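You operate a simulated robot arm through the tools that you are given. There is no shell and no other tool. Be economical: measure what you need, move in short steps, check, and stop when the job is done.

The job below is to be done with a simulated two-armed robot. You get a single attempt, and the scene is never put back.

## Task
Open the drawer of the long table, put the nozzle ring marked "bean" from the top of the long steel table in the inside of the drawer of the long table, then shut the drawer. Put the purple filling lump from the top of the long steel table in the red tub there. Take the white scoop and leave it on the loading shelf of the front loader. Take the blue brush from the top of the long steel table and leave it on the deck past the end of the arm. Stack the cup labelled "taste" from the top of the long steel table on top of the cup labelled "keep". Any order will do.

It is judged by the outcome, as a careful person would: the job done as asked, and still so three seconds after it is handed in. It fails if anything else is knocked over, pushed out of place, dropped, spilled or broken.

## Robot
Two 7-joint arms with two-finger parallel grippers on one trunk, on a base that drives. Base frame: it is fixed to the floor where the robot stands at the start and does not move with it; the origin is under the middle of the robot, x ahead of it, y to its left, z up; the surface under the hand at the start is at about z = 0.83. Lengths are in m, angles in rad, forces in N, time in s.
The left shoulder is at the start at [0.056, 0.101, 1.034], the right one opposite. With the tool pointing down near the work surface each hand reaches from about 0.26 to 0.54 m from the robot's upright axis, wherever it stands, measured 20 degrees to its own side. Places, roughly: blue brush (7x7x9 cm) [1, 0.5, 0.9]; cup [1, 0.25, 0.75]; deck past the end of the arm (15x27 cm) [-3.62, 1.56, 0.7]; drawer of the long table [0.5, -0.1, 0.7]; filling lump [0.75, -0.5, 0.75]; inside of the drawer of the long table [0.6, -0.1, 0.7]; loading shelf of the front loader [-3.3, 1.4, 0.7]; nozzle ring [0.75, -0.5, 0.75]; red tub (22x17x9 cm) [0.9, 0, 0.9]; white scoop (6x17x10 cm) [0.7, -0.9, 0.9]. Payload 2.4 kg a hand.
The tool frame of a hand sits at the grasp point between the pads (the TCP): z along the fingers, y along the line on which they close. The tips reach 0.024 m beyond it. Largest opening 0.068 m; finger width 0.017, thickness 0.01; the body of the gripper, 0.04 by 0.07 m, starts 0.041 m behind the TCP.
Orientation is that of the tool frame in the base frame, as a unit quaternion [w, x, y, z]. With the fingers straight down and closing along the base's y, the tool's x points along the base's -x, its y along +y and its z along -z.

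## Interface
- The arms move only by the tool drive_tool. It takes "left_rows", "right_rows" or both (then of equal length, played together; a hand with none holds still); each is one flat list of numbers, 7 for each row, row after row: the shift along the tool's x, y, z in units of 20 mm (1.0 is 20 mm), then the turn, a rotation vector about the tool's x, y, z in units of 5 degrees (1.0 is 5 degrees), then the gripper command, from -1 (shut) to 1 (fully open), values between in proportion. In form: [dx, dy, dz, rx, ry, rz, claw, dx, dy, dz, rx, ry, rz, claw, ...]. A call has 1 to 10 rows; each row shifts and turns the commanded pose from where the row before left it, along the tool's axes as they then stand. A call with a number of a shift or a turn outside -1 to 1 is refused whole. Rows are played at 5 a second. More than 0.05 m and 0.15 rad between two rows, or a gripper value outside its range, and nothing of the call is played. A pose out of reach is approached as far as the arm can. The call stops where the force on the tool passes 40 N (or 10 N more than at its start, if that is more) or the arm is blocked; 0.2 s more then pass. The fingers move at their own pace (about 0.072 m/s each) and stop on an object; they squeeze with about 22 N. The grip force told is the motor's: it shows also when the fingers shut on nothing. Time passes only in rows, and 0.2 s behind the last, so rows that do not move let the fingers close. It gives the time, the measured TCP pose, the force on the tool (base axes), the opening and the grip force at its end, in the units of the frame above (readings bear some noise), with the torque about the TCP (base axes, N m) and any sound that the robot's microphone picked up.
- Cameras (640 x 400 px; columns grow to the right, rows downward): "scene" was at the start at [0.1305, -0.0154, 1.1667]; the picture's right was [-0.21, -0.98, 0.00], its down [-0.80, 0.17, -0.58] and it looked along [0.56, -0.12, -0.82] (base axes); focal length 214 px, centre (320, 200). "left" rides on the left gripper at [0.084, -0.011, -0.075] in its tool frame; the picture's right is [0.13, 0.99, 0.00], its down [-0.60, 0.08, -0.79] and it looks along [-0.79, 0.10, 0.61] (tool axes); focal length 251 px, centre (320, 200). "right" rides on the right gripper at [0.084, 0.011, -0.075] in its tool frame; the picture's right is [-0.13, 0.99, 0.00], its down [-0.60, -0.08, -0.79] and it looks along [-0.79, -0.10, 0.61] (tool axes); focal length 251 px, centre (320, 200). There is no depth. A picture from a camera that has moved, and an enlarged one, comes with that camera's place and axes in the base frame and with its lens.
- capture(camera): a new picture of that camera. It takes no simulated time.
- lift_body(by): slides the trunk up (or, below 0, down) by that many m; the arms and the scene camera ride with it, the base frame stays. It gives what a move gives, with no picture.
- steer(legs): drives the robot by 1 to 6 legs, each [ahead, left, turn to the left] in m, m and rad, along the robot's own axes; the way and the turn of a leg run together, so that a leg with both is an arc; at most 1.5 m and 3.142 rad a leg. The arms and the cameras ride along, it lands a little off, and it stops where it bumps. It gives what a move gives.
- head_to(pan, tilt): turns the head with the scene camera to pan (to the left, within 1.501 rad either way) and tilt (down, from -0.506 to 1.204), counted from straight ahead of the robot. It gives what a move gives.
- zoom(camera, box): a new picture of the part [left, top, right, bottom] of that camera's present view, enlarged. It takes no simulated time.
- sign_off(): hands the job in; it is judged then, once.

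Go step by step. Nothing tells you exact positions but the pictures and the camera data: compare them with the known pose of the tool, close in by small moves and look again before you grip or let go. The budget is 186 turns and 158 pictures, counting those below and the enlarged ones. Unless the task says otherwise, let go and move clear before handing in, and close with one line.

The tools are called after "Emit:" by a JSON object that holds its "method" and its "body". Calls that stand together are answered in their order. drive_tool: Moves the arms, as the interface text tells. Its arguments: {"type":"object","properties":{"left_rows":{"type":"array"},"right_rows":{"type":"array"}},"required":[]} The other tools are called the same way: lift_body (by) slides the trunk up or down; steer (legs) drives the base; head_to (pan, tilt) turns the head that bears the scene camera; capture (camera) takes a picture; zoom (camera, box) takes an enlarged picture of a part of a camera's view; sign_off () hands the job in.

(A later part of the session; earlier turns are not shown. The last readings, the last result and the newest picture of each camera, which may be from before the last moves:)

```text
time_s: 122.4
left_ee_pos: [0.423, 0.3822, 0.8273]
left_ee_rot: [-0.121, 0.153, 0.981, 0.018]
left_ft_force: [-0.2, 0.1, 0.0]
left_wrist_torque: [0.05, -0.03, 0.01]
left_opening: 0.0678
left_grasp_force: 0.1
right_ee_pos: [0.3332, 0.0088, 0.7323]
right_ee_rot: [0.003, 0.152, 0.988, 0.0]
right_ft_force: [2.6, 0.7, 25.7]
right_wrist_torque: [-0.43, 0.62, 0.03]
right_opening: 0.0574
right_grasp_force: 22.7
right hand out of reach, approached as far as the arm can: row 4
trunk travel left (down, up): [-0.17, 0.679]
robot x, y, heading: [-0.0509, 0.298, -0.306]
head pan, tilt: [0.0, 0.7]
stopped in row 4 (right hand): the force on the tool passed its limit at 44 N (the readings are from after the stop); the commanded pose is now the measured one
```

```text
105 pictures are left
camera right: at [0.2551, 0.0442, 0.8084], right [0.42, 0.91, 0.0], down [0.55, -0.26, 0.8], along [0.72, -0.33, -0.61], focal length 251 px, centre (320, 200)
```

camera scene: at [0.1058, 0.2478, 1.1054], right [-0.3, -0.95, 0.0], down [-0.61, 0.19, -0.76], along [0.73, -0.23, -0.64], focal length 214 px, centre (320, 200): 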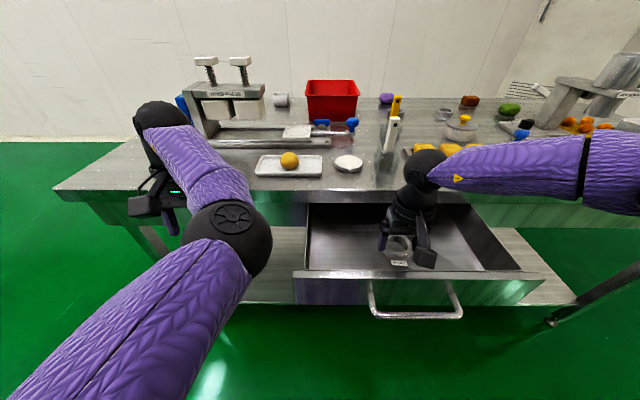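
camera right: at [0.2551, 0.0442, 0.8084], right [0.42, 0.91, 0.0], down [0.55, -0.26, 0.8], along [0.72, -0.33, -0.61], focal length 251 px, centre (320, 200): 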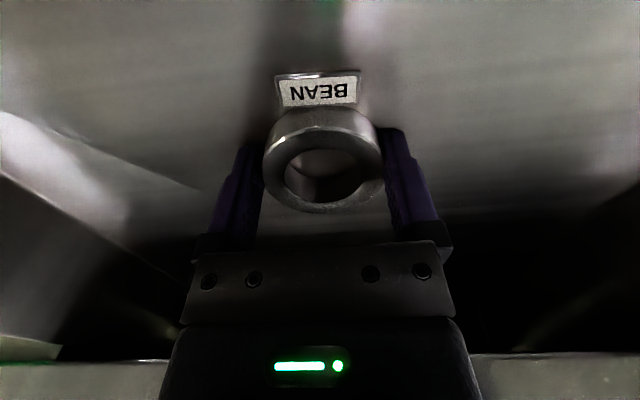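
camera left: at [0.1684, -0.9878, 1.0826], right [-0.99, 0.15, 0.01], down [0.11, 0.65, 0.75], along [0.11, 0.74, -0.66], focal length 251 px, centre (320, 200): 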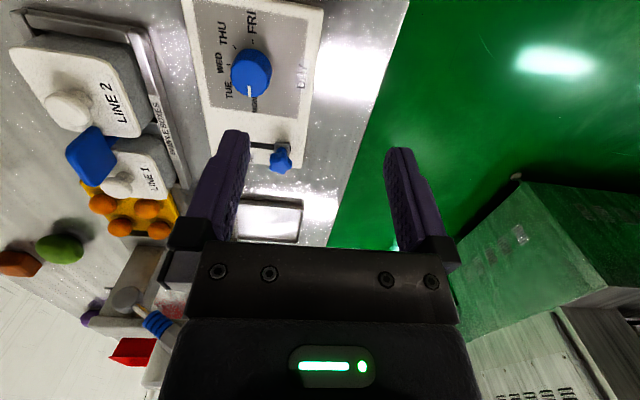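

The ring touches the drawer floor (z as predicted). Easing, opening and rising.

Emit:
{"method": "drive_tool", "body": {"right_rows": [0, 0, -0.1, 0, 0, 0, -1, 0, 0, 0, 0, 0, 0, 1, 0, 0, 0, 0, 0, 0, 1, 0, 0, -0.5, 0, 0, 0, 1, 0, 0, -1, 0, 0, 0, 1, 0, 0, -1, 0, 0, 0, 1, 0, 0, -1, 0, 0, 0, 1, 0, 0, -1, 0, 0, 0, 1]}}

Emit:
{"method": "capture", "body": {"camera": "right"}}

```text
time_s: 124.2
left_ee_pos: [0.4247, 0.3817, 0.8274]
left_ee_rot: [-0.121, 0.153, 0.981, 0.018]
left_ft_force: [-0.2, -0.5, 0.9]
left_wrist_torque: [-0.01, -0.01, 0.0]
left_opening: 0.0678
left_grasp_force: 0.1
right_ee_pos: [0.3311, 0.0083, 0.8221]
right_ee_rot: [0.0, 0.152, 0.988, 0.001]
right_ft_force: [0.0, 0.5, 0.5]
right_wrist_torque: [0.0, -0.01, 0.02]
right_opening: 0.068
right_grasp_force: 0.1
trunk travel left (down, up): [-0.17, 0.679]
robot x, y, heading: [-0.0519, 0.3, -0.306]
head pan, tilt: [0.0, 0.7]
```

```text
104 pictures are left
camera right: at [0.2553, 0.0432, 0.8992], right [0.42, 0.91, 0.0], down [0.55, -0.26, 0.79], along [0.72, -0.33, -0.61], focal length 251 px, centre (320, 200)
```

right: 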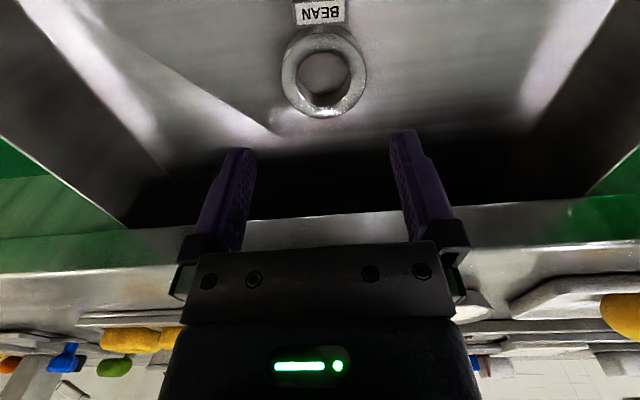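

Ring lies in the drawer with its label up. Rising, backing off, and preparing the right hand closed and tilted forward to push the drawer shut.

Emit:
{"method": "drive_tool", "body": {"right_rows": [0, 0, -1, 0, 0, 0, 1, 0, 0, -1, 0, 0, 0, 1, 0, 0, -1, 0, 0, 0, 1]}}

Emit:
{"method": "steer", "body": {"legs": [[-0.35, 0, 0]]}}

Emit:
{"method": "drive_tool", "body": {"right_rows": [0, 0, 0, 0, -1, 0, -1, 0, 0, 0, 0, -1, 0, -1, 0, 0, 0, 0, -1, 0, -1, 0, 0, 0, 0, -1, 0, -1, 0, 0, 0, 0, -1, 0, -1, 0, 0, 0, 0, -1, 0, -1, 0, 0, 0, 0, -1, 0, -1, 0, 0, 0, 0, -1, 0, -1, 0, 0, 0, 0, -1, 0, -1, 0, 0, 0, 0, -1, 0, -1]}}

Emit:
{"method": "capture", "body": {"camera": "scene"}}

```text
time_s: 125.0
left_ee_pos: [0.4244, 0.3807, 0.828]
left_ee_rot: [-0.121, 0.153, 0.981, 0.018]
left_ft_force: [-0.5, 0.3, -0.9]
left_wrist_torque: [-0.03, 0.04, -0.01]
left_opening: 0.0681
left_grasp_force: 0.2
right_ee_pos: [0.3317, 0.008, 0.884]
right_ee_rot: [-0.001, 0.152, 0.988, 0.001]
right_ft_force: [-0.2, 0.5, 0.8]
right_wrist_torque: [0.01, -0.02, 0.0]
right_opening: 0.0681
right_grasp_force: 0.1
trunk travel left (down, up): [-0.17, 0.679]
robot x, y, heading: [-0.0512, 0.2954, -0.308]
head pan, tilt: [0.0, 0.7]
```

```text
time_s: 127.3
left_ee_pos: [0.0895, 0.4872, 0.8264]
left_ee_rot: [-0.121, 0.152, 0.981, 0.017]
left_ft_force: [-0.2, 0.4, 0.1]
left_wrist_torque: [0.02, 0.0, -0.01]
left_opening: 0.068
left_grasp_force: 0.0
right_ee_pos: [-0.0034, 0.114, 0.8825]
right_ee_rot: [-0.001, 0.153, 0.988, 0.001]
right_ft_force: [0.1, -0.5, 0.3]
right_wrist_torque: [-0.01, 0.01, 0.05]
right_opening: 0.068
right_grasp_force: 0.1
trunk travel left (down, up): [-0.17, 0.679]
robot x, y, heading: [-0.3876, 0.4072, -0.304]
head pan, tilt: [0.0, 0.7]
```

```text
time_s: 129.5
left_ee_pos: [0.0898, 0.4866, 0.8273]
left_ee_rot: [-0.121, 0.152, 0.981, 0.018]
left_ft_force: [-0.7, -0.3, 0.5]
left_wrist_torque: [-0.03, 0.03, 0.0]
left_opening: 0.0682
left_grasp_force: 0.0
right_ee_pos: [-0.0028, 0.1133, 0.8821]
right_ee_rot: [0.418, 0.139, 0.896, -0.062]
right_ft_force: [0.2, -0.3, 0.2]
right_wrist_torque: [0.0, -0.02, 0.0]
right_opening: 0.0001
right_grasp_force: 21.9
trunk travel left (down, up): [-0.17, 0.679]
robot x, y, heading: [-0.3871, 0.405, -0.303]
head pan, tilt: [0.0, 0.7]
```

```text
103 pictures are left
camera scene: at [-0.2285, 0.3536, 1.1055], right [-0.3, -0.95, 0.0], down [-0.61, 0.19, -0.76], along [0.73, -0.23, -0.64], focal length 214 px, centre (320, 200)
```

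scene: 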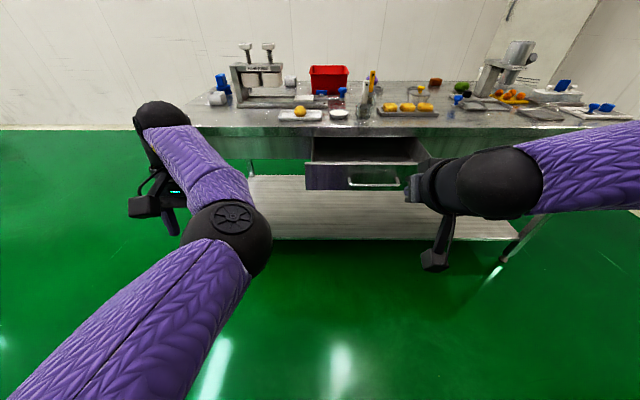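

Emit:
{"method": "steer", "body": {"legs": [[0, -0.1, 0], [0.17, 0, 0]]}}

Emit:
{"method": "lift_body", "body": {"by": -0.125}}

Emit:
{"method": "capture", "body": {"camera": "scene"}}

Emit:
{"method": "capture", "body": {"camera": "right"}}

```text
time_s: 131.7
left_ee_pos: [0.2203, 0.3404, 0.8273]
left_ee_rot: [-0.123, 0.152, 0.981, 0.018]
left_ft_force: [0.0, 0.1, 0.1]
left_wrist_torque: [-0.02, -0.02, -0.02]
left_opening: 0.0681
left_grasp_force: 0.0
right_ee_pos: [0.1272, -0.0315, 0.8819]
right_ee_rot: [0.418, 0.138, 0.896, -0.063]
right_ft_force: [0.4, 0.9, 0.4]
right_wrist_torque: [-0.01, 0.01, -0.03]
right_opening: 0.0001
right_grasp_force: 22.6
trunk travel left (down, up): [-0.17, 0.679]
robot x, y, heading: [-0.2554, 0.2576, -0.304]
head pan, tilt: [0.0, 0.7]
```

```text
time_s: 133.2
left_ee_pos: [0.2323, 0.338, 0.6581]
left_ee_rot: [-0.182, 0.151, 0.971, 0.028]
left_ft_force: [-0.2, 1.2, 0.1]
left_wrist_torque: [0.01, 0.01, 0.04]
left_opening: 0.068
left_grasp_force: 0.1
right_ee_pos: [0.1271, -0.032, 0.7579]
right_ee_rot: [0.418, 0.138, 0.896, -0.064]
right_ft_force: [0.3, -0.1, 0.2]
right_wrist_torque: [-0.04, 0.01, -0.01]
right_opening: 0.0
right_grasp_force: 21.9
trunk travel left (down, up): [-0.045, 0.804]
robot x, y, heading: [-0.254, 0.2542, -0.311]
head pan, tilt: [0.0, 0.7]
```

```text
102 pictures are left
camera scene: at [-0.0582, 0.1954, 0.9762], right [-0.3, -0.95, 0.0], down [-0.61, 0.19, -0.76], along [0.73, -0.23, -0.64], focal length 214 px, centre (320, 200)
```

scene: 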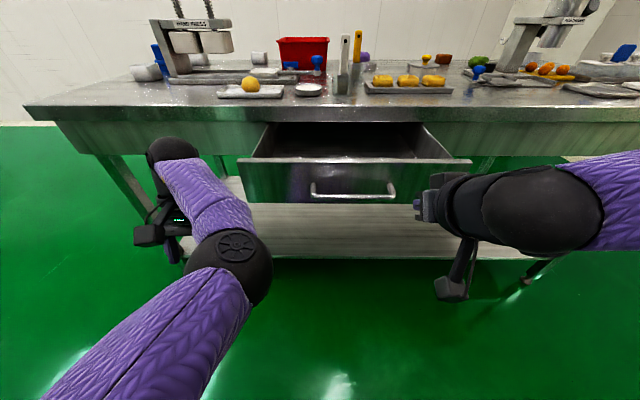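

```text
101 pictures are left
camera right: at [0.0259, 0.0112, 0.7428], right [0.38, 0.92, 0.1], down [-0.23, -0.01, 0.97], along [0.9, -0.39, 0.21], focal length 251 px, centre (320, 200)
```

right: 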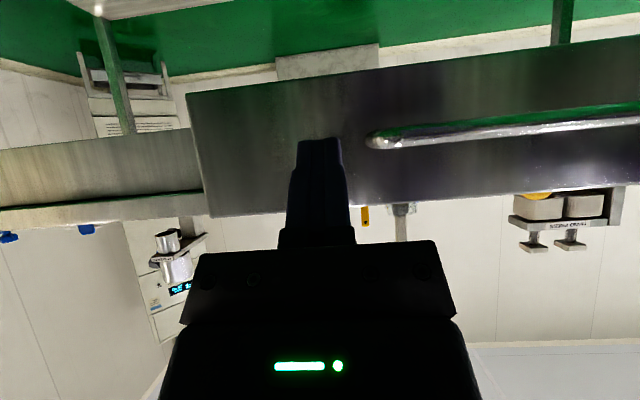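

Fingertip is aimed at the drawer plate beside the handle. Pushing forward by driving.

Emit:
{"method": "steer", "body": {"legs": [[0.2, 0, 0]]}}

Emit:
{"method": "capture", "body": {"camera": "scene"}}

```text
time_s: 134.8
left_ee_pos: [0.3972, 0.2849, 0.6577]
left_ee_rot: [-0.183, 0.146, 0.972, 0.025]
left_ft_force: [-0.6, 0.9, 0.1]
left_wrist_torque: [0.03, 0.0, 0.03]
left_opening: 0.0679
left_grasp_force: 0.0
right_ee_pos: [0.297, -0.085, 0.7602]
right_ee_rot: [0.421, 0.136, 0.895, -0.063]
right_ft_force: [0.1, 0.2, -0.6]
right_wrist_torque: [0.02, 0.03, 0.01]
right_opening: 0.0
right_grasp_force: 21.9
trunk travel left (down, up): [-0.045, 0.804]
robot x, y, heading: [-0.0843, 0.2019, -0.301]
head pan, tilt: [0.0, 0.7]
stopped in leg 1: the robot was blocked; the commanded pose is now the measured one
```

```text
100 pictures are left
camera scene: at [0.1086, 0.1407, 0.9776], right [-0.3, -0.95, 0.0], down [-0.61, 0.19, -0.77], along [0.73, -0.23, -0.64], focal length 214 px, centre (320, 200)
```

scene: 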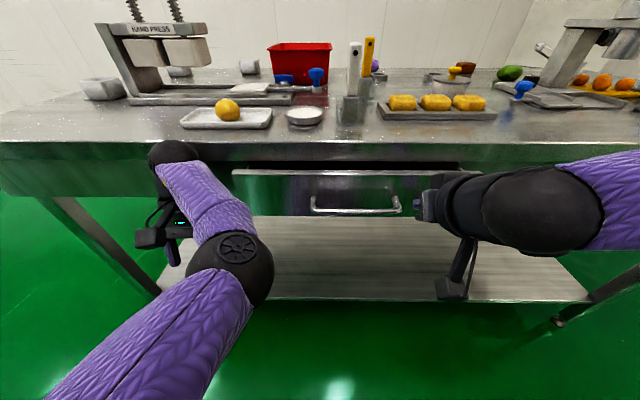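

The left wrist is near the table front, so I back off slightly and finish the push with the right arm.

Emit:
{"method": "steer", "body": {"legs": [[-0.03, 0, 0]]}}

Emit:
{"method": "drive_tool", "body": {"right_rows": [-0.643, 0, 0.766, 0, 0, 0, -1, -0.643, 0, 0.766, 0, 0, 0, -1, -0.643, 0, 0.766, 0, 0, 0, -1, -0.643, 0, 0.766, 0, 0, 0, -1, -0.643, 0, 0.766, 0, 0, 0, -1]}}

Emit:
{"method": "capture", "body": {"camera": "scene"}}

```text
time_s: 135.6
left_ee_pos: [0.3723, 0.294, 0.653]
left_ee_rot: [-0.188, 0.147, 0.971, 0.025]
left_ft_force: [0.1, 0.4, -0.2]
left_wrist_torque: [0.01, 0.0, 0.01]
left_opening: 0.068
left_grasp_force: 0.1
right_ee_pos: [0.2739, -0.0777, 0.7561]
right_ee_rot: [0.418, 0.137, 0.896, -0.063]
right_ft_force: [-0.4, -0.7, -0.2]
right_wrist_torque: [-0.02, 0.01, -0.04]
right_opening: 0.0
right_grasp_force: 21.9
trunk travel left (down, up): [-0.045, 0.804]
robot x, y, heading: [-0.1069, 0.2118, -0.299]
head pan, tilt: [0.0, 0.7]
```

```text
time_s: 136.7
left_ee_pos: [0.3695, 0.2925, 0.6554]
left_ee_rot: [-0.186, 0.15, 0.971, 0.024]
left_ft_force: [-1.3, 0.1, 0.3]
left_wrist_torque: [0.0, 0.0, -0.01]
left_opening: 0.0679
left_grasp_force: 0.0
right_ee_pos: [0.347, -0.1009, 0.7564]
right_ee_rot: [0.414, 0.137, 0.898, -0.061]
right_ft_force: [-33.4, 10.2, 13.5]
right_wrist_torque: [0.04, -0.04, -0.01]
right_opening: 0.0
right_grasp_force: 22.2
trunk travel left (down, up): [-0.045, 0.804]
robot x, y, heading: [-0.113, 0.2158, -0.306]
head pan, tilt: [0.0, 0.7]
stopped in row 5 (right hand): the force on the tool passed its limit at 63 N (the readings are from after the stop); the commanded pose is now the measured one
```

```text
99 pictures are left
camera scene: at [0.0821, 0.1506, 0.9773], right [-0.3, -0.95, 0.0], down [-0.61, 0.19, -0.77], along [0.73, -0.23, -0.64], focal length 214 px, centre (320, 200)
```

scene: 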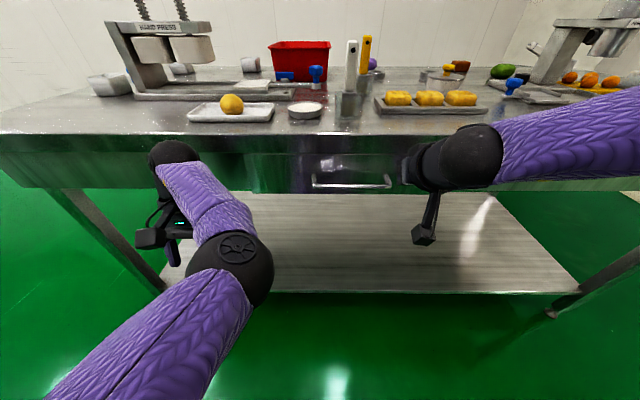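

Drawer is flush shut. Backing off, resetting the hands, and driving round to the left end for cups and brush.

Emit:
{"method": "drive_tool", "body": {"right_rows": [0.643, 0, -0.766, 0, 0, 0, -1, 0.643, 0, -0.766, 0, 0, 0, -1]}}

Emit:
{"method": "steer", "body": {"legs": [[-0.35, 0, 0]]}}

Emit:
{"method": "lift_body", "body": {"by": 0.35}}

Emit:
{"method": "drive_tool", "body": {"right_rows": [0, 0, 0, 0, 1, 0, 1, 0, 0, 0, 0, 1, 0, 1, 0, 0, 0, 0, 1, 0, 1, 0, 0, 0, 0, 1, 0, 1, 0, 0, 0, 0, 1, 0, 1, 0, 0, 0, 0, 1, 0, 1, 0, 0, 0, 0, 1, 0, 1, 0, 0, 0, 0, 1, 0, 1, 0, 0, 0, 0, 1, 0, 1, 0, 0, 0, 0, 0.8, 0, 1], "left_rows": [0, 0, 0, 0, -1, 0, 1, 0, 0, 0, 0, -1, 0, 1, 0, 0, 0, 0, -1, 0, 1, 0, 0, 0, 0, -1, 0, 1, 0, 0, 0, 0, 0, 0, 1, 0, 0, 0, 0, 0, 0, 1, 0, 0, 0, 0, 0, 0, 1, 0, 0, 0, 0, 0, 0, 1, 0, 0, 0, 0, 0, 0, 1, 0, 0, 0, 0, 0, 0, 1]}}

Emit:
{"method": "steer", "body": {"legs": [[0, 1.15, 0], [1.33, 0, 0], [0, 0, -1.571]]}}

Emit:
{"method": "head_to", "body": {"pan": 0.1, "tilt": 0.8}}

Emit:
{"method": "capture", "body": {"camera": "scene"}}

```text
time_s: 137.3
left_ee_pos: [0.3721, 0.2932, 0.6534]
left_ee_rot: [-0.188, 0.148, 0.971, 0.025]
left_ft_force: [-0.9, 0.1, 0.1]
left_wrist_torque: [-0.01, 0.02, -0.01]
left_opening: 0.0681
left_grasp_force: 0.1
right_ee_pos: [0.3141, -0.0896, 0.7563]
right_ee_rot: [0.412, 0.136, 0.899, -0.061]
right_ft_force: [0.2, -0.5, 0.3]
right_wrist_torque: [0.0, -0.01, -0.03]
right_opening: 0.0
right_grasp_force: 21.8
trunk travel left (down, up): [-0.045, 0.804]
robot x, y, heading: [-0.1102, 0.2103, -0.306]
head pan, tilt: [0.0, 0.7]
```

```text
time_s: 139.6
left_ee_pos: [0.0368, 0.3992, 0.653]
left_ee_rot: [-0.188, 0.148, 0.971, 0.024]
left_ft_force: [-0.2, -0.1, -0.2]
left_wrist_torque: [-0.01, 0.0, 0.0]
left_opening: 0.0681
left_grasp_force: 0.0
right_ee_pos: [-0.0223, 0.016, 0.7556]
right_ee_rot: [0.412, 0.136, 0.899, -0.061]
right_ft_force: [0.2, -0.5, -0.2]
right_wrist_torque: [-0.01, -0.05, -0.02]
right_opening: 0.0001
right_grasp_force: 22.1
trunk travel left (down, up): [-0.045, 0.804]
robot x, y, heading: [-0.4477, 0.3147, -0.302]
head pan, tilt: [0.0, 0.7]
```

```text
time_s: 143.0
left_ee_pos: [0.0343, 0.3991, 1.009]
left_ee_rot: [-0.18, 0.148, 0.972, 0.022]
left_ft_force: [-0.6, -0.4, -0.3]
left_wrist_torque: [0.02, -0.06, 0.03]
left_opening: 0.0681
left_grasp_force: 0.1
right_ee_pos: [-0.0219, 0.0174, 1.1042]
right_ee_rot: [0.413, 0.137, 0.898, -0.062]
right_ft_force: [0.5, 0.8, 0.0]
right_wrist_torque: [0.0, 0.01, 0.07]
right_opening: 0.0002
right_grasp_force: 21.5
trunk travel left (down, up): [-0.395, 0.454]
robot x, y, heading: [-0.4464, 0.3185, -0.306]
head pan, tilt: [0.0, 0.7]
```

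```text
time_s: 145.2
left_ee_pos: [0.0878, 0.3912, 1.0088]
left_ee_rot: [-0.009, 0.149, 0.989, -0.003]
left_ft_force: [-0.2, 0.2, -0.4]
left_wrist_torque: [0.03, 0.03, -0.02]
left_opening: 0.0679
left_grasp_force: 0.0
left hand out of reach, approached as far as the arm can: row 1, 2, 3, 4
right_ee_pos: [-0.0794, 0.0082, 1.101]
right_ee_rot: [0.002, 0.149, 0.989, 0.002]
right_ft_force: [-0.4, 0.2, 0.6]
right_wrist_torque: [-0.01, 0.0, 0.02]
right_opening: 0.0682
right_grasp_force: 0.0
right hand out of reach, approached as far as the arm can: row 6, 7, 8, 9, 10
trunk travel left (down, up): [-0.395, 0.454]
robot x, y, heading: [-0.4451, 0.317, -0.299]
head pan, tilt: [0.0, 0.7]
```

```text
time_s: 161.0
left_ee_pos: [1.2378, 0.4922, 1.0083]
left_ee_rot: [-0.009, 0.796, 0.605, 0.004]
left_ft_force: [-0.9, 0.0, 0.3]
left_wrist_torque: [-0.02, 0.04, 0.01]
left_opening: 0.0682
left_grasp_force: 0.1
right_ee_pos: [0.85, 0.6465, 1.1006]
right_ee_rot: [0.003, 0.796, 0.605, -0.002]
right_ft_force: [-0.1, -0.9, -0.6]
right_wrist_torque: [-0.01, -0.01, 0.02]
right_opening: 0.0682
right_grasp_force: 0.0
trunk travel left (down, up): [-0.395, 0.454]
robot x, y, heading: [1.1485, 1.0257, -1.848]
head pan, tilt: [0.0, 0.7]
```

```text
time_s: 161.7
left_ee_pos: [1.2368, 0.4917, 1.0085]
left_ee_rot: [-0.009, 0.797, 0.604, 0.005]
left_ft_force: [0.3, -0.3, 0.2]
left_wrist_torque: [0.02, 0.0, 0.0]
left_opening: 0.0681
left_grasp_force: 0.1
right_ee_pos: [0.8503, 0.6466, 1.1016]
right_ee_rot: [0.004, 0.796, 0.605, -0.002]
right_ft_force: [0.4, -0.4, -1.0]
right_wrist_torque: [-0.01, 0.01, 0.01]
right_opening: 0.0682
right_grasp_force: 0.2
trunk travel left (down, up): [-0.395, 0.454]
robot x, y, heading: [1.1493, 1.0276, -1.841]
head pan, tilt: [0.099, 0.799]
```

```text
98 pictures are left
camera scene: at [1.126, 0.9142, 1.3255], right [-0.98, 0.17, 0.0], down [0.12, 0.71, -0.7], along [-0.12, -0.69, -0.72], focal length 214 px, centre (320, 200)
```

scene: 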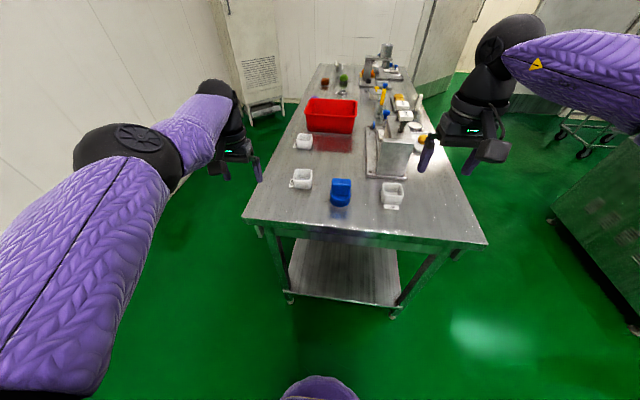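

A clear view: three white cups and the blue brush at the left end. Zooming to read the cup labels.

Emit:
{"method": "zoom", "body": {"camera": "scene", "box": [270, 120, 430, 220]}}

Emit:
{"method": "zoom", "body": {"camera": "scene", "box": [280, 125, 328, 155]}}

```text
4.00 times, centred on (350, 170) of scene
camera zoom: at [1.126, 0.9142, 1.3255], right [-0.98, 0.17, 0.0], down [0.12, 0.71, -0.7], along [-0.12, -0.69, -0.72], focal length 858 px, centre (200, 320)
```

zoom: 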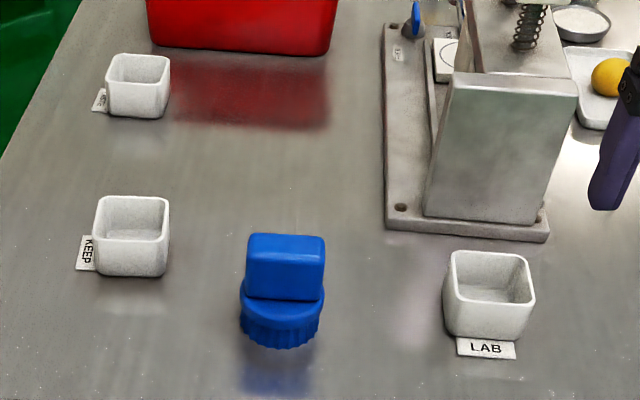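

```text
13.33 times, centred on (304, 140) of scene
camera zoom: at [1.126, 0.9142, 1.3255], right [-0.98, 0.17, 0.0], down [0.12, 0.71, -0.7], along [-0.12, -0.69, -0.72], focal length 2860 px, centre (533, 1000)
```

zoom: 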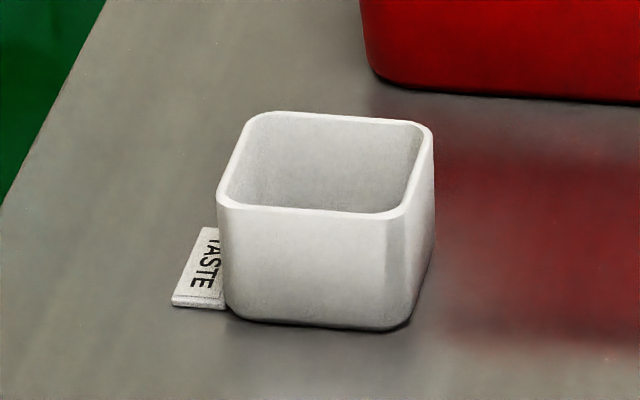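

Labels: near-left cup = KEEP, far one by the tub = TASTE, right = LAB. I'll go to the back of the table, which is close to KEEP, TASTE, tub and lump.

Emit:
{"method": "steer", "body": {"legs": [[0, 0.85, 0], [0, 0, -1.602], [0, 0.92, 0]]}}

Emit:
{"method": "head_to", "body": {"pan": 0.0, "tilt": 0.8}}

Emit:
{"method": "capture", "body": {"camera": "scene"}}

```text
time_s: 174.5
left_ee_pos: [1.1651, -0.1639, 1.0084]
left_ee_rot: [-0.004, 0.989, -0.148, 0.01]
left_ft_force: [-0.1, -0.1, -1.9]
left_wrist_torque: [0.01, 0.02, 0.0]
left_opening: 0.0681
left_grasp_force: 0.1
right_ee_pos: [1.3298, 0.2192, 1.0995]
right_ee_rot: [0.001, 0.989, -0.148, -0.004]
right_ft_force: [-0.9, 0.8, -0.2]
right_wrist_torque: [-0.01, -0.02, -0.02]
right_opening: 0.0678
right_grasp_force: 0.1
trunk travel left (down, up): [-0.395, 0.454]
robot x, y, heading: [1.7001, -0.0907, 2.845]
head pan, tilt: [0.099, 0.799]
```

```text
time_s: 175.2
left_ee_pos: [1.1651, -0.1636, 1.0085]
left_ee_rot: [-0.004, 0.989, -0.147, 0.009]
left_ft_force: [0.3, 0.3, 0.8]
left_wrist_torque: [0.0, -0.04, 0.01]
left_opening: 0.0678
left_grasp_force: 0.0
right_ee_pos: [1.3292, 0.2198, 1.1013]
right_ee_rot: [0.001, 0.989, -0.148, -0.004]
right_ft_force: [-0.6, -0.7, 0.4]
right_wrist_torque: [0.01, 0.01, -0.01]
right_opening: 0.0681
right_grasp_force: 0.0
trunk travel left (down, up): [-0.395, 0.454]
robot x, y, heading: [1.6997, -0.0916, 2.84]
head pan, tilt: [0.0, 0.799]
```

```text
95 pictures are left
camera scene: at [1.592, -0.0554, 1.3254], right [0.29, 0.96, 0.0], down [0.69, -0.21, -0.7], along [-0.67, 0.21, -0.72], focal length 214 px, centre (320, 200)
```

scene: 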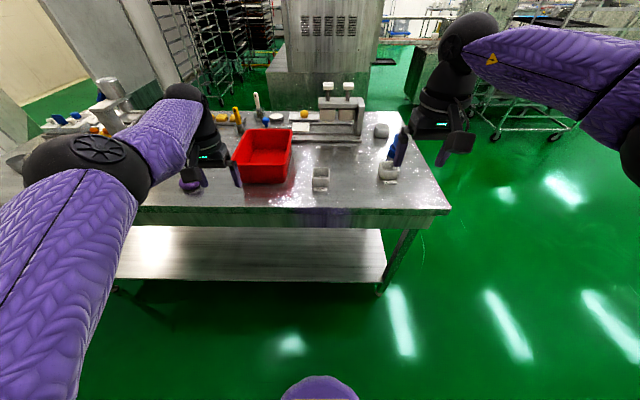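

At the back now. Moving in so the right hand is over TASTE.

Emit:
{"method": "steer", "body": {"legs": [[0, 0.12, 0], [0.25, 0, 0]]}}

Emit:
{"method": "capture", "body": {"camera": "right"}}

```text
time_s: 177.9
left_ee_pos: [0.8902, -0.2047, 1.0082]
left_ee_rot: [-0.003, 0.989, -0.148, 0.009]
left_ft_force: [-0.1, -0.8, 0.5]
left_wrist_torque: [0.05, 0.02, 0.02]
left_opening: 0.0678
left_grasp_force: 0.0
right_ee_pos: [1.0548, 0.1786, 1.1014]
right_ee_rot: [0.001, 0.989, -0.149, -0.002]
right_ft_force: [0.1, 0.1, -0.9]
right_wrist_torque: [0.03, -0.02, 0.0]
right_opening: 0.0681
right_grasp_force: 0.0
trunk travel left (down, up): [-0.395, 0.454]
robot x, y, heading: [1.4235, -0.1318, 2.845]
head pan, tilt: [0.0, 0.799]
```

```text
94 pictures are left
camera right: at [1.1339, 0.143, 1.1755], right [-0.41, -0.91, 0.0], down [-0.55, 0.25, 0.8], along [-0.73, 0.33, -0.6], focal length 251 px, centre (320, 200)
```

right: 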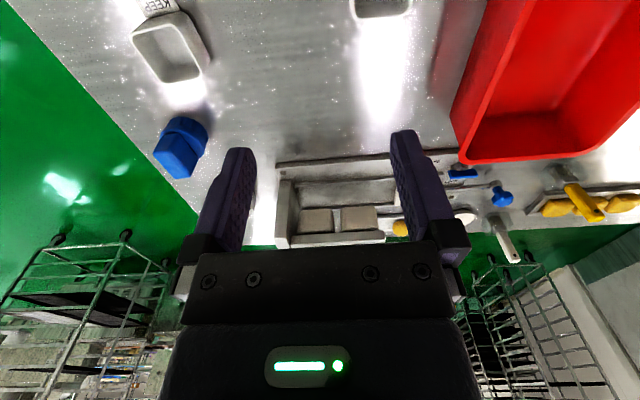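

TASTE is to the left of the hand; moving above it and descending partway.

Emit:
{"method": "drive_tool", "body": {"right_rows": [0.2, 0.86, 0, 0, 0, 0, 1, 0.2, 0.86, 0, 0, 0, 0, 1, 0.2, 0.86, 0, 0, 0, 0, 1, 0.2, 0.86, 0, 0, 0, 0, 1, 0, 0, 1, 0, 0, 0, 1, 0, 0, 1, 0, 0, 0, 1, 0, 0, 1, 0, 0, 0, 1, 0, 0, 1, 0, 0, 0, 1, 0, 0, 1, 0, 0, 0, 1, 0, 0, 1, 0, 0, 0, 1]}}

Emit:
{"method": "capture", "body": {"camera": "right"}}

```text
time_s: 180.1
left_ee_pos: [0.891, -0.2037, 1.0092]
left_ee_rot: [-0.004, 0.989, -0.148, 0.009]
left_ft_force: [0.7, 0.4, -0.9]
left_wrist_torque: [0.0, 0.03, 0.01]
left_opening: 0.068
left_grasp_force: 0.0
right_ee_pos: [1.0895, 0.1228, 0.9853]
right_ee_rot: [0.001, 0.989, -0.147, -0.005]
right_ft_force: [-0.5, 0.3, -0.6]
right_wrist_torque: [-0.04, -0.03, 0.03]
right_opening: 0.0679
right_grasp_force: 0.1
right hand out of reach, approached as far as the arm can: row 1, 2, 3, 4, 7, 8, 9, 10
trunk travel left (down, up): [-0.395, 0.454]
robot x, y, heading: [1.4241, -0.1295, 2.844]
head pan, tilt: [0.0, 0.799]
```

```text
93 pictures are left
camera right: at [1.1678, 0.0871, 1.0597], right [-0.41, -0.91, 0.01], down [-0.55, 0.25, 0.8], along [-0.73, 0.33, -0.6], focal length 251 px, centre (320, 200)
```

right: 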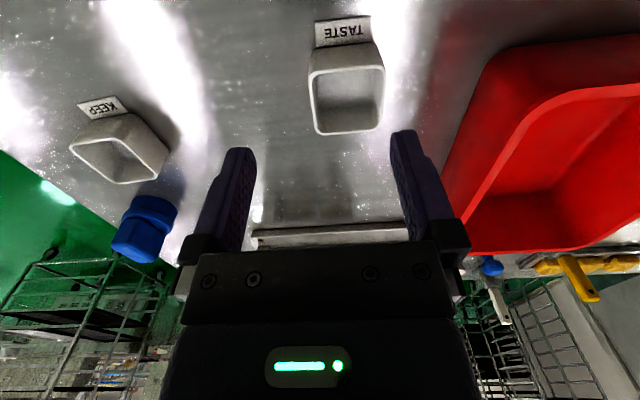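

Emit:
{"method": "drive_tool", "body": {"right_rows": [-0.4, 0.3, 0.5, 0, 0, 0, 1, -0.4, 0.3, 0.5, 0, 0, 0, 1, -0.4, 0.3, 0.5, 0, 0, 0, 1, -0.4, 0.3, 0.5, 0, 0, 0, 1]}}

Emit:
{"method": "drive_tool", "body": {"left_rows": [0.8, 0, -0.8, 0, 0, 0, 1, 0.8, 0, -0.8, 0, 0, 0, 1, 0.8, 0, -0.8, 0, 0, 0, 1, 0.8, 0, -0.8, 0, 0, 0, 1, 0.8, 0, -0.8, 0, 0, 0, 1, 0.8, 0, -0.8, 0, 0, 0, 1]}}

```text
time_s: 181.1
left_ee_pos: [0.8904, -0.2062, 1.0089]
left_ee_rot: [-0.004, 0.989, -0.148, 0.01]
left_ft_force: [-0.3, -0.1, 0.3]
left_wrist_torque: [-0.04, 0.0, 0.0]
left_opening: 0.0681
left_grasp_force: 0.0
right_ee_pos: [1.0954, 0.1274, 0.9701]
right_ee_rot: [0.001, 0.989, -0.148, -0.004]
right_ft_force: [0.2, 0.0, 0.9]
right_wrist_torque: [0.03, 0.05, -0.03]
right_opening: 0.0682
right_grasp_force: 0.0
right hand out of reach, approached as far as the arm can: row 1, 2, 3, 4
trunk travel left (down, up): [-0.395, 0.454]
robot x, y, heading: [1.4253, -0.1268, 2.842]
head pan, tilt: [0.0, 0.799]
```

```text
time_s: 182.5
left_ee_pos: [0.8991, -0.2235, 1.1153]
left_ee_rot: [-0.004, 0.989, -0.148, 0.011]
left_ft_force: [0.1, 0.2, 0.5]
left_wrist_torque: [0.02, -0.01, 0.03]
left_opening: 0.068
left_grasp_force: 0.1
left hand out of reach, approached as far as the arm can: row 1, 2, 3, 4, 5, 6
right_ee_pos: [1.0942, 0.1278, 0.9692]
right_ee_rot: [0.001, 0.989, -0.147, -0.004]
right_ft_force: [-0.2, 0.6, -0.9]
right_wrist_torque: [0.01, -0.01, -0.01]
right_opening: 0.0681
right_grasp_force: 0.1
trunk travel left (down, up): [-0.395, 0.454]
robot x, y, heading: [1.4271, -0.1296, 2.841]
head pan, tilt: [0.0, 0.799]
```

Emit:
{"method": "drive_tool", "body": {"left_rows": [-0.3, 0.5, -0.8, 0, 0, 0, 1, -0.3, 0.5, -0.8, 0, 0, 0, 1, -0.3, 0.5, -0.8, 0, 0, 0, 1, -0.3, 0.5, -0.8, 0, 0, 0, 1, -0.3, 0.5, -0.8, 0, 0, 0, 1, -0.3, 0.5, -0.8, 0, 0, 0, 1]}}

Emit:
{"method": "lift_body", "body": {"by": -0.05}}

Emit:
{"method": "drive_tool", "body": {"right_rows": [-0.7, 0.4, 0, 0, 0, 0, 1, -0.7, 0.4, 0, 0, 0, 0, 1, -0.7, 0.4, 0, 0, 0, 0, 1]}}

Emit:
{"method": "capture", "body": {"camera": "scene"}}

```text
time_s: 183.9
left_ee_pos: [0.9177, -0.256, 1.191]
left_ee_rot: [-0.002, 0.988, -0.153, 0.006]
left_ft_force: [-8.8, -1.8, -8.9]
left_wrist_torque: [0.15, 0.26, -0.17]
left_opening: 0.0682
left_grasp_force: 0.2
left hand out of reach, approached as far as the arm can: row 1, 2, 3, 4, 5, 6
right_ee_pos: [1.0944, 0.1276, 0.9687]
right_ee_rot: [0.001, 0.989, -0.148, -0.003]
right_ft_force: [1.7, 0.0, -0.8]
right_wrist_torque: [-0.01, -0.01, 0.0]
right_opening: 0.068
right_grasp_force: 0.0
trunk travel left (down, up): [-0.395, 0.454]
robot x, y, heading: [1.4296, -0.1261, 2.841]
head pan, tilt: [0.0, 0.799]
stopped in row 6 (left hand): the force on the tool passed its limit at 51 N (the readings are from after the stop); the commanded pose is now the measured one
```

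```text
time_s: 184.2
left_ee_pos: [0.9168, -0.2557, 1.186]
left_ee_rot: [-0.001, 0.987, -0.159, 0.004]
left_ft_force: [0.6, -0.8, -1.2]
left_wrist_torque: [0.0, 0.02, -0.02]
left_opening: 0.0681
left_grasp_force: 0.1
right_ee_pos: [1.0952, 0.1266, 0.965]
right_ee_rot: [0.001, 0.989, -0.148, -0.004]
right_ft_force: [0.5, -0.4, -1.1]
right_wrist_torque: [-0.01, -0.02, -0.01]
right_opening: 0.0681
right_grasp_force: 0.1
trunk travel left (down, up): [-0.392, 0.457]
robot x, y, heading: [1.4261, -0.1292, 2.841]
head pan, tilt: [0.0, 0.799]
stopped: the force on the tool passed its limit at 55 N (the readings are from after the stop); the commanded pose is now the measured one
```

```text
time_s: 185.1
left_ee_pos: [0.9166, -0.2548, 1.1866]
left_ee_rot: [-0.002, 0.987, -0.158, 0.004]
left_ft_force: [-1.4, -0.9, -1.5]
left_wrist_torque: [0.06, 0.02, -0.08]
left_opening: 0.0682
left_grasp_force: 0.1
right_ee_pos: [1.0843, 0.1322, 0.985]
right_ee_rot: [0.001, 0.989, -0.148, -0.004]
right_ft_force: [-0.3, -0.2, -0.1]
right_wrist_torque: [0.0, -0.01, 0.04]
right_opening: 0.0681
right_grasp_force: 0.1
right hand out of reach, approached as far as the arm can: row 1, 2, 3
trunk travel left (down, up): [-0.392, 0.457]
robot x, y, heading: [1.4264, -0.1308, 2.839]
head pan, tilt: [0.0, 0.799]
```

```text
92 pictures are left
camera scene: at [1.3175, -0.096, 1.3226], right [0.29, 0.96, 0.0], down [0.69, -0.21, -0.7], along [-0.67, 0.21, -0.72], focal length 214 px, centre (320, 200)
```

scene: 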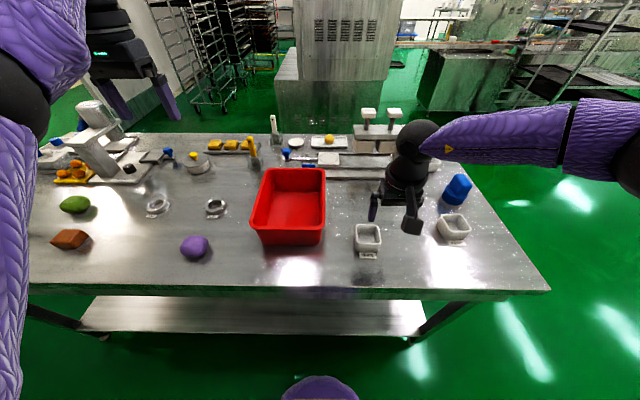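

The left arm was folded against itself; easing it forward, then lowering the trunk.

Emit:
{"method": "drive_tool", "body": {"left_rows": [-1, 0, 0, 0, 0, 0, 1, -1, 0, 0, 0, 0, 0, 1]}}

Emit:
{"method": "lift_body", "body": {"by": -0.08}}

Emit:
{"method": "drive_tool", "body": {"right_rows": [-0.9, 0.4, 0, 0, 0, 0, 1, -0.9, 0.4, 0, 0, 0, 0, 1]}}

```text
time_s: 185.7
left_ee_pos: [0.9146, -0.2473, 1.1834]
left_ee_rot: [-0.002, 0.987, -0.159, 0.005]
left_ft_force: [0.2, 0.8, 0.2]
left_wrist_torque: [0.01, 0.03, 0.0]
left_opening: 0.0679
left_grasp_force: 0.0
left hand out of reach, approached as far as the arm can: row 1, 2
right_ee_pos: [1.0835, 0.1319, 0.9846]
right_ee_rot: [0.001, 0.989, -0.148, -0.004]
right_ft_force: [0.8, 0.0, -0.2]
right_wrist_torque: [-0.02, -0.03, -0.04]
right_opening: 0.0678
right_grasp_force: 0.0
trunk travel left (down, up): [-0.392, 0.457]
robot x, y, heading: [1.4263, -0.1331, 2.842]
head pan, tilt: [0.0, 0.799]
```

```text
time_s: 186.0
left_ee_pos: [0.9142, -0.2471, 1.1754]
left_ee_rot: [0.001, 0.986, -0.165, 0.003]
left_ft_force: [0.1, -0.1, 0.2]
left_wrist_torque: [0.02, 0.0, -0.04]
left_opening: 0.0681
left_grasp_force: 0.2
right_ee_pos: [1.0837, 0.1309, 0.9765]
right_ee_rot: [0.0, 0.989, -0.148, -0.004]
right_ft_force: [-0.1, 1.0, -0.1]
right_wrist_torque: [0.04, 0.03, 0.0]
right_opening: 0.0679
right_grasp_force: 0.1
trunk travel left (down, up): [-0.385, 0.464]
robot x, y, heading: [1.4282, -0.1286, 2.839]
head pan, tilt: [0.0, 0.799]
stopped: the force on the tool passed its limit at 55 N (the readings are from after the stop); the commanded pose is now the measured one
```

```text
time_s: 186.6
left_ee_pos: [0.9145, -0.2473, 1.1764]
left_ee_rot: [0.0, 0.986, -0.164, 0.003]
left_ft_force: [-1.2, -0.6, -0.8]
left_wrist_torque: [0.07, -0.01, -0.08]
left_opening: 0.0681
left_grasp_force: 0.0
right_ee_pos: [1.0751, 0.1376, 0.9891]
right_ee_rot: [0.002, 0.989, -0.148, -0.004]
right_ft_force: [0.0, -0.3, -0.7]
right_wrist_torque: [0.0, 0.05, -0.01]
right_opening: 0.0682
right_grasp_force: 0.0
right hand out of reach, approached as far as the arm can: row 1, 2
trunk travel left (down, up): [-0.385, 0.464]
robot x, y, heading: [1.4226, -0.1303, 2.844]
head pan, tilt: [0.0, 0.799]
```

Emit:
{"method": "drive_tool", "body": {"left_rows": [-0.22, -0.2, 1, 0, 0, 0, 1, -0.22, -0.2, 1, 0, 0, 0, 1, -0.22, -0.2, 1, 0, 0, 0, 1, -0.22, -0.2, 1, 0, 0, 0, 1, -0.22, -0.2, 1, 0, 0, 0, 1]}}

Emit:
{"method": "lift_body", "body": {"by": -0.06}}

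Emit:
{"method": "drive_tool", "body": {"right_rows": [-0.9, 0.5, 0, 0, 0, 0, 1, -0.9, 0.5, 0, 0, 0, 0, 1]}}

Emit:
{"method": "capture", "body": {"camera": "scene"}}

```text
time_s: 187.8
left_ee_pos: [0.8914, -0.2209, 1.0783]
left_ee_rot: [0.0, 0.986, -0.164, 0.003]
left_ft_force: [0.1, -0.3, 0.3]
left_wrist_torque: [0.02, -0.01, -0.01]
left_opening: 0.0679
left_grasp_force: 0.1
left hand out of reach, approached as far as the arm can: row 2, 4
right_ee_pos: [1.0753, 0.1382, 0.9903]
right_ee_rot: [0.002, 0.989, -0.148, -0.004]
right_ft_force: [0.7, 0.6, -0.2]
right_wrist_torque: [0.05, -0.02, -0.02]
right_opening: 0.0682
right_grasp_force: 0.1
trunk travel left (down, up): [-0.385, 0.464]
robot x, y, heading: [1.4265, -0.1268, 2.841]
head pan, tilt: [0.0, 0.799]
```

```text
time_s: 188.8
left_ee_pos: [0.8877, -0.2193, 1.0063]
left_ee_rot: [0.002, 0.986, -0.164, 0.017]
left_ft_force: [-0.3, -0.2, 0.7]
left_wrist_torque: [0.04, 0.04, 0.01]
left_opening: 0.0679
left_grasp_force: 0.0
right_ee_pos: [1.0768, 0.138, 0.9285]
right_ee_rot: [0.001, 0.989, -0.148, -0.004]
right_ft_force: [-0.4, 0.1, 0.3]
right_wrist_torque: [0.0, -0.01, 0.02]
right_opening: 0.068
right_grasp_force: 0.0
trunk travel left (down, up): [-0.325, 0.524]
robot x, y, heading: [1.4297, -0.1261, 2.845]
head pan, tilt: [0.0, 0.799]
```

```text
time_s: 189.4
left_ee_pos: [0.887, -0.2192, 1.0058]
left_ee_rot: [0.002, 0.986, -0.164, 0.017]
left_ft_force: [-0.9, 0.1, 0.8]
left_wrist_torque: [-0.01, 0.02, -0.01]
left_opening: 0.0682
left_grasp_force: 0.1
right_ee_pos: [1.0628, 0.1378, 0.935]
right_ee_rot: [0.001, 0.989, -0.148, -0.004]
right_ft_force: [0.1, 0.3, 0.2]
right_wrist_torque: [-0.03, -0.02, -0.02]
right_opening: 0.068
right_grasp_force: 0.0
right hand out of reach, approached as far as the arm can: row 1, 2
trunk travel left (down, up): [-0.325, 0.524]
robot x, y, heading: [1.4288, -0.1308, 2.844]
head pan, tilt: [0.0, 0.799]
```

```text
91 pictures are left
camera scene: at [1.3068, -0.0927, 1.255], right [0.29, 0.96, 0.0], down [0.69, -0.21, -0.7], along [-0.67, 0.21, -0.72], focal length 214 px, centre (320, 200)
```

scene: 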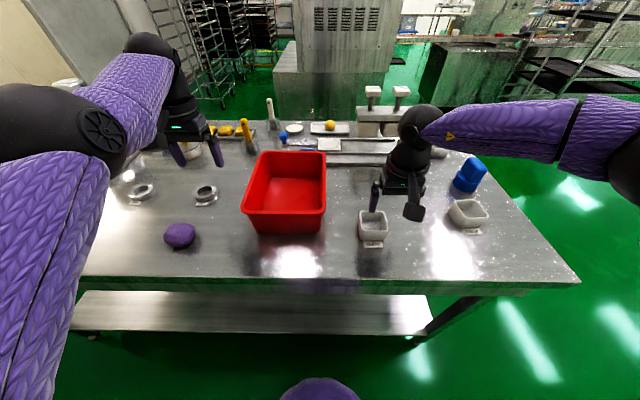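

The right hand cannot come further inward, so I strafe the base instead.

Emit:
{"method": "steer", "body": {"legs": [[0.0, 0.035, 0]]}}

Emit:
{"method": "capture", "body": {"camera": "right"}}

```text
time_s: 190.3
left_ee_pos: [0.8769, -0.2533, 1.0071]
left_ee_rot: [0.002, 0.986, -0.165, 0.017]
left_ft_force: [0.4, -0.1, -0.4]
left_wrist_torque: [-0.04, -0.01, 0.01]
left_opening: 0.0679
left_grasp_force: 0.2
right_ee_pos: [1.0531, 0.1039, 0.9334]
right_ee_rot: [0.002, 0.989, -0.148, -0.003]
right_ft_force: [-0.9, -0.7, 0.6]
right_wrist_torque: [0.0, 0.02, -0.01]
right_opening: 0.0681
right_grasp_force: 0.0
trunk travel left (down, up): [-0.325, 0.524]
robot x, y, heading: [1.4128, -0.1619, 2.841]
head pan, tilt: [0.0, 0.799]
```

```text
90 pictures are left
camera right: at [1.1323, 0.0687, 1.0101], right [-0.41, -0.91, 0.0], down [-0.55, 0.25, 0.8], along [-0.73, 0.33, -0.6], focal length 251 px, centre (320, 200)
```

right: 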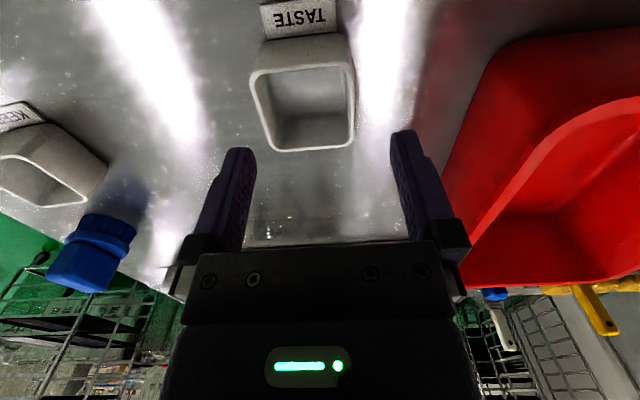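

TASTE is aligned in yaw; I'll grip its right wall with one finger inside, which leaves generous clearance. Moving over that wall with a partly closed gripper.

Emit:
{"method": "drive_tool", "body": {"right_rows": [0, -0.965, 0, 0, 0, 0, 0.235, 0, -0.965, 0, 0, 0, 0, 0.235, 0, 0, 0.5, 0, 0, 0, 0.235, 0, 0, 0.5, 0, 0, 0, 0.235]}}

Emit:
{"method": "capture", "body": {"camera": "right"}}

```text
time_s: 191.3
left_ee_pos: [0.8773, -0.2524, 1.0066]
left_ee_rot: [0.002, 0.986, -0.165, 0.018]
left_ft_force: [-0.3, 0.7, 0.4]
left_wrist_torque: [-0.02, 0.0, 0.04]
left_opening: 0.0681
left_grasp_force: 0.1
right_ee_pos: [1.0643, 0.1417, 0.9153]
right_ee_rot: [0.002, 0.989, -0.147, -0.004]
right_ft_force: [0.7, 0.2, -0.2]
right_wrist_torque: [-0.03, -0.01, 0.02]
right_opening: 0.0419
right_grasp_force: 0.0
trunk travel left (down, up): [-0.325, 0.524]
robot x, y, heading: [1.417, -0.163, 2.84]
head pan, tilt: [0.0, 0.799]
```

```text
89 pictures are left
camera right: at [1.1435, 0.1058, 0.9898], right [-0.41, -0.91, 0.01], down [-0.55, 0.25, 0.8], along [-0.73, 0.33, -0.6], focal length 251 px, centre (320, 200)
```

right: 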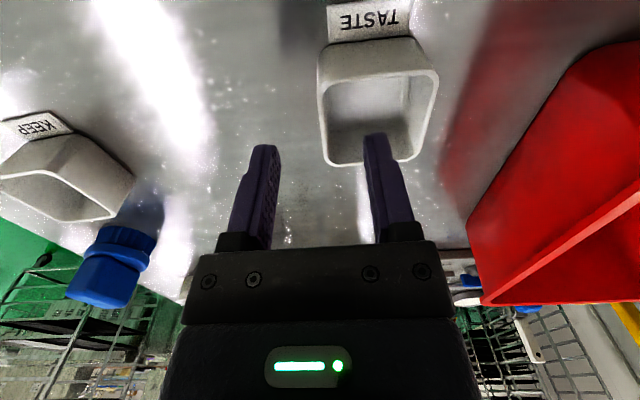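

The wall is centred between the fingers. Descending and gripping.

Emit:
{"method": "drive_tool", "body": {"right_rows": [0, 0.13, 0.7, 0, 0, 0, 0.235, 0, 0, 0.7, 0, 0, 0, 0.235, 0, 0, 0.7, 0, 0, 0, 0.235, 0, 0, 0, 0, 0, 0, 0.235]}}

Emit:
{"method": "capture", "body": {"camera": "right"}}

```text
time_s: 192.3
left_ee_pos: [0.8774, -0.2531, 1.0064]
left_ee_rot: [0.002, 0.986, -0.164, 0.018]
left_ft_force: [0.1, 0.5, 0.6]
left_wrist_torque: [-0.01, 0.0, 0.01]
left_opening: 0.0683
left_grasp_force: 0.1
right_ee_pos: [1.0706, 0.1401, 0.8767]
right_ee_rot: [0.002, 0.989, -0.148, -0.005]
right_ft_force: [-0.3, -0.3, 0.7]
right_wrist_torque: [-0.02, 0.01, -0.04]
right_opening: 0.0417
right_grasp_force: 0.0
right hand out of reach, approached as far as the arm can: row 3
trunk travel left (down, up): [-0.325, 0.524]
robot x, y, heading: [1.4146, -0.1654, 2.842]
head pan, tilt: [0.0, 0.799]
```

```text
88 pictures are left
camera right: at [1.149, 0.1046, 0.9513], right [-0.41, -0.91, 0.01], down [-0.55, 0.25, 0.8], along [-0.73, 0.33, -0.6], focal length 251 px, centre (320, 200)
```

right: 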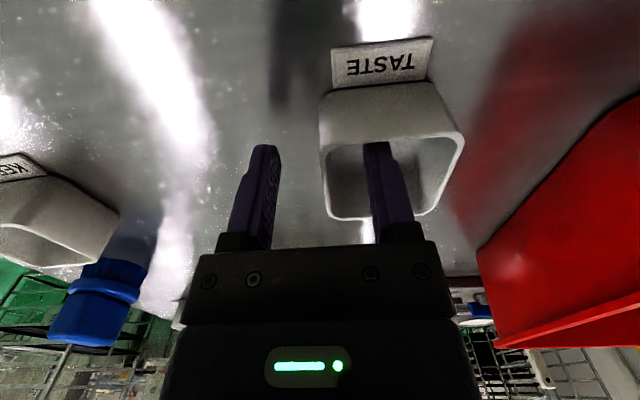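

Emit:
{"method": "drive_tool", "body": {"right_rows": [0, 0, 0, 0, 0, 0, -1, 0, 0, 0, 0, 0, 0, -1, 0, 0, 0, 0, 0, 0, -1, 0, 0, -0.5, 0, 0, 0, -1, 0, 0, -1, 0, 0, 0, -1, 0, 0, -1, 0, 0, 0, -1, 0, 0, -1, 0, 0, 0, -1]}}

Emit:
{"method": "capture", "body": {"camera": "right"}}

```text
time_s: 193.9
left_ee_pos: [0.8753, -0.2524, 1.0059]
left_ee_rot: [0.002, 0.986, -0.163, 0.018]
left_ft_force: [0.0, -0.8, -0.8]
left_wrist_torque: [0.0, -0.03, 0.03]
left_opening: 0.0681
left_grasp_force: 0.2
right_ee_pos: [1.0706, 0.1401, 0.9471]
right_ee_rot: [0.003, 0.989, -0.148, -0.004]
right_ft_force: [-0.2, 0.2, 0.3]
right_wrist_torque: [0.03, 0.0, -0.03]
right_opening: 0.0019
right_grasp_force: 22.0
trunk travel left (down, up): [-0.325, 0.524]
robot x, y, heading: [1.42, -0.162, 2.842]
head pan, tilt: [0.0, 0.799]
```

```text
87 pictures are left
camera right: at [1.149, 0.1049, 1.0219], right [-0.41, -0.91, 0.01], down [-0.55, 0.25, 0.8], along [-0.73, 0.33, -0.6], focal length 251 px, centre (320, 200)
```

right: 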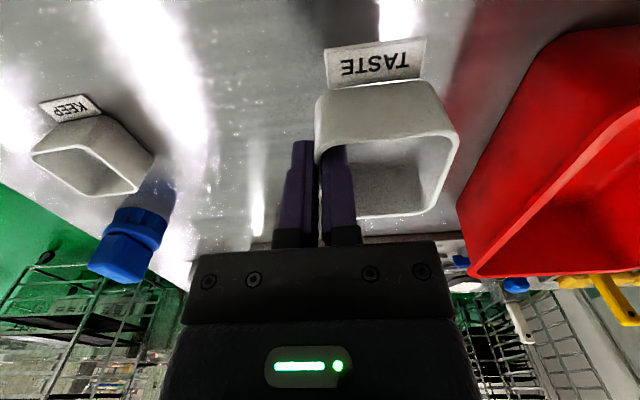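

TASTE is held. Raising the trunk a bit and strafing toward KEEP.

Emit:
{"method": "lift_body", "body": {"by": 0.05}}

Emit:
{"method": "steer", "body": {"legs": [[0, -0.235, 0]]}}

Emit:
{"method": "capture", "body": {"camera": "right"}}

Emit:
{"method": "capture", "body": {"camera": "scene"}}

```text
time_s: 194.8
left_ee_pos: [0.8784, -0.2536, 1.0625]
left_ee_rot: [0.001, 0.986, -0.165, 0.011]
left_ft_force: [0.4, 0.1, -0.2]
left_wrist_torque: [0.01, -0.04, 0.01]
left_opening: 0.0682
left_grasp_force: 0.0
right_ee_pos: [1.0688, 0.1399, 0.9974]
right_ee_rot: [0.001, 0.989, -0.148, -0.004]
right_ft_force: [-0.5, -0.4, -0.1]
right_wrist_torque: [0.04, -0.04, -0.03]
right_opening: 0.002
right_grasp_force: 21.8
trunk travel left (down, up): [-0.375, 0.474]
robot x, y, heading: [1.4127, -0.1652, 2.836]
head pan, tilt: [0.0, 0.799]
```

```text
time_s: 196.6
left_ee_pos: [0.9492, -0.0272, 1.0609]
left_ee_rot: [0.001, 0.986, -0.166, 0.011]
left_ft_force: [0.3, -0.6, -0.7]
left_wrist_torque: [0.03, -0.01, -0.01]
left_opening: 0.0681
left_grasp_force: 0.1
right_ee_pos: [1.1402, 0.3676, 0.9962]
right_ee_rot: [0.003, 0.989, -0.148, -0.004]
right_ft_force: [0.0, -0.2, -1.4]
right_wrist_torque: [-0.01, 0.01, -0.01]
right_opening: 0.0024
right_grasp_force: 22.2
trunk travel left (down, up): [-0.375, 0.474]
robot x, y, heading: [1.4869, 0.0643, 2.839]
head pan, tilt: [0.0, 0.799]
```

```text
86 pictures are left
camera right: at [1.2199, 0.3315, 1.0716], right [-0.42, -0.91, 0.01], down [-0.55, 0.25, 0.8], along [-0.73, 0.33, -0.6], focal length 251 px, centre (320, 200)
```

right: 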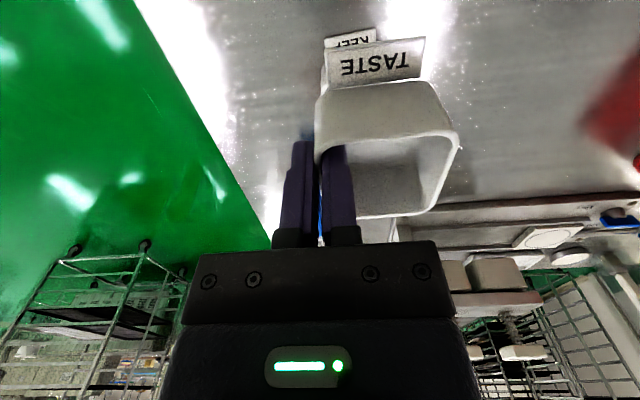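

```text
85 pictures are left
camera scene: at [1.375, 0.098, 1.3054], right [0.3, 0.95, 0.0], down [0.68, -0.21, -0.7], along [-0.67, 0.21, -0.72], focal length 214 px, centre (320, 200)
```

scene: 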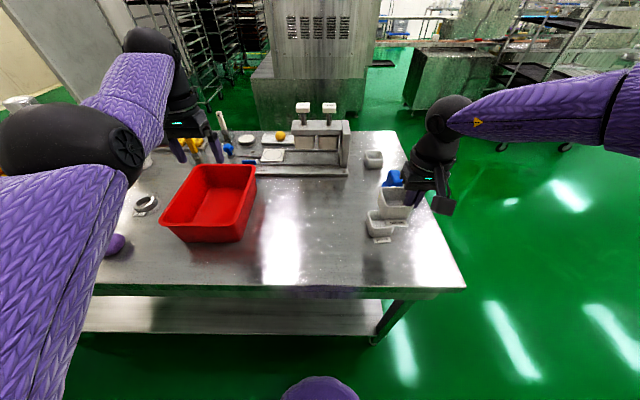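

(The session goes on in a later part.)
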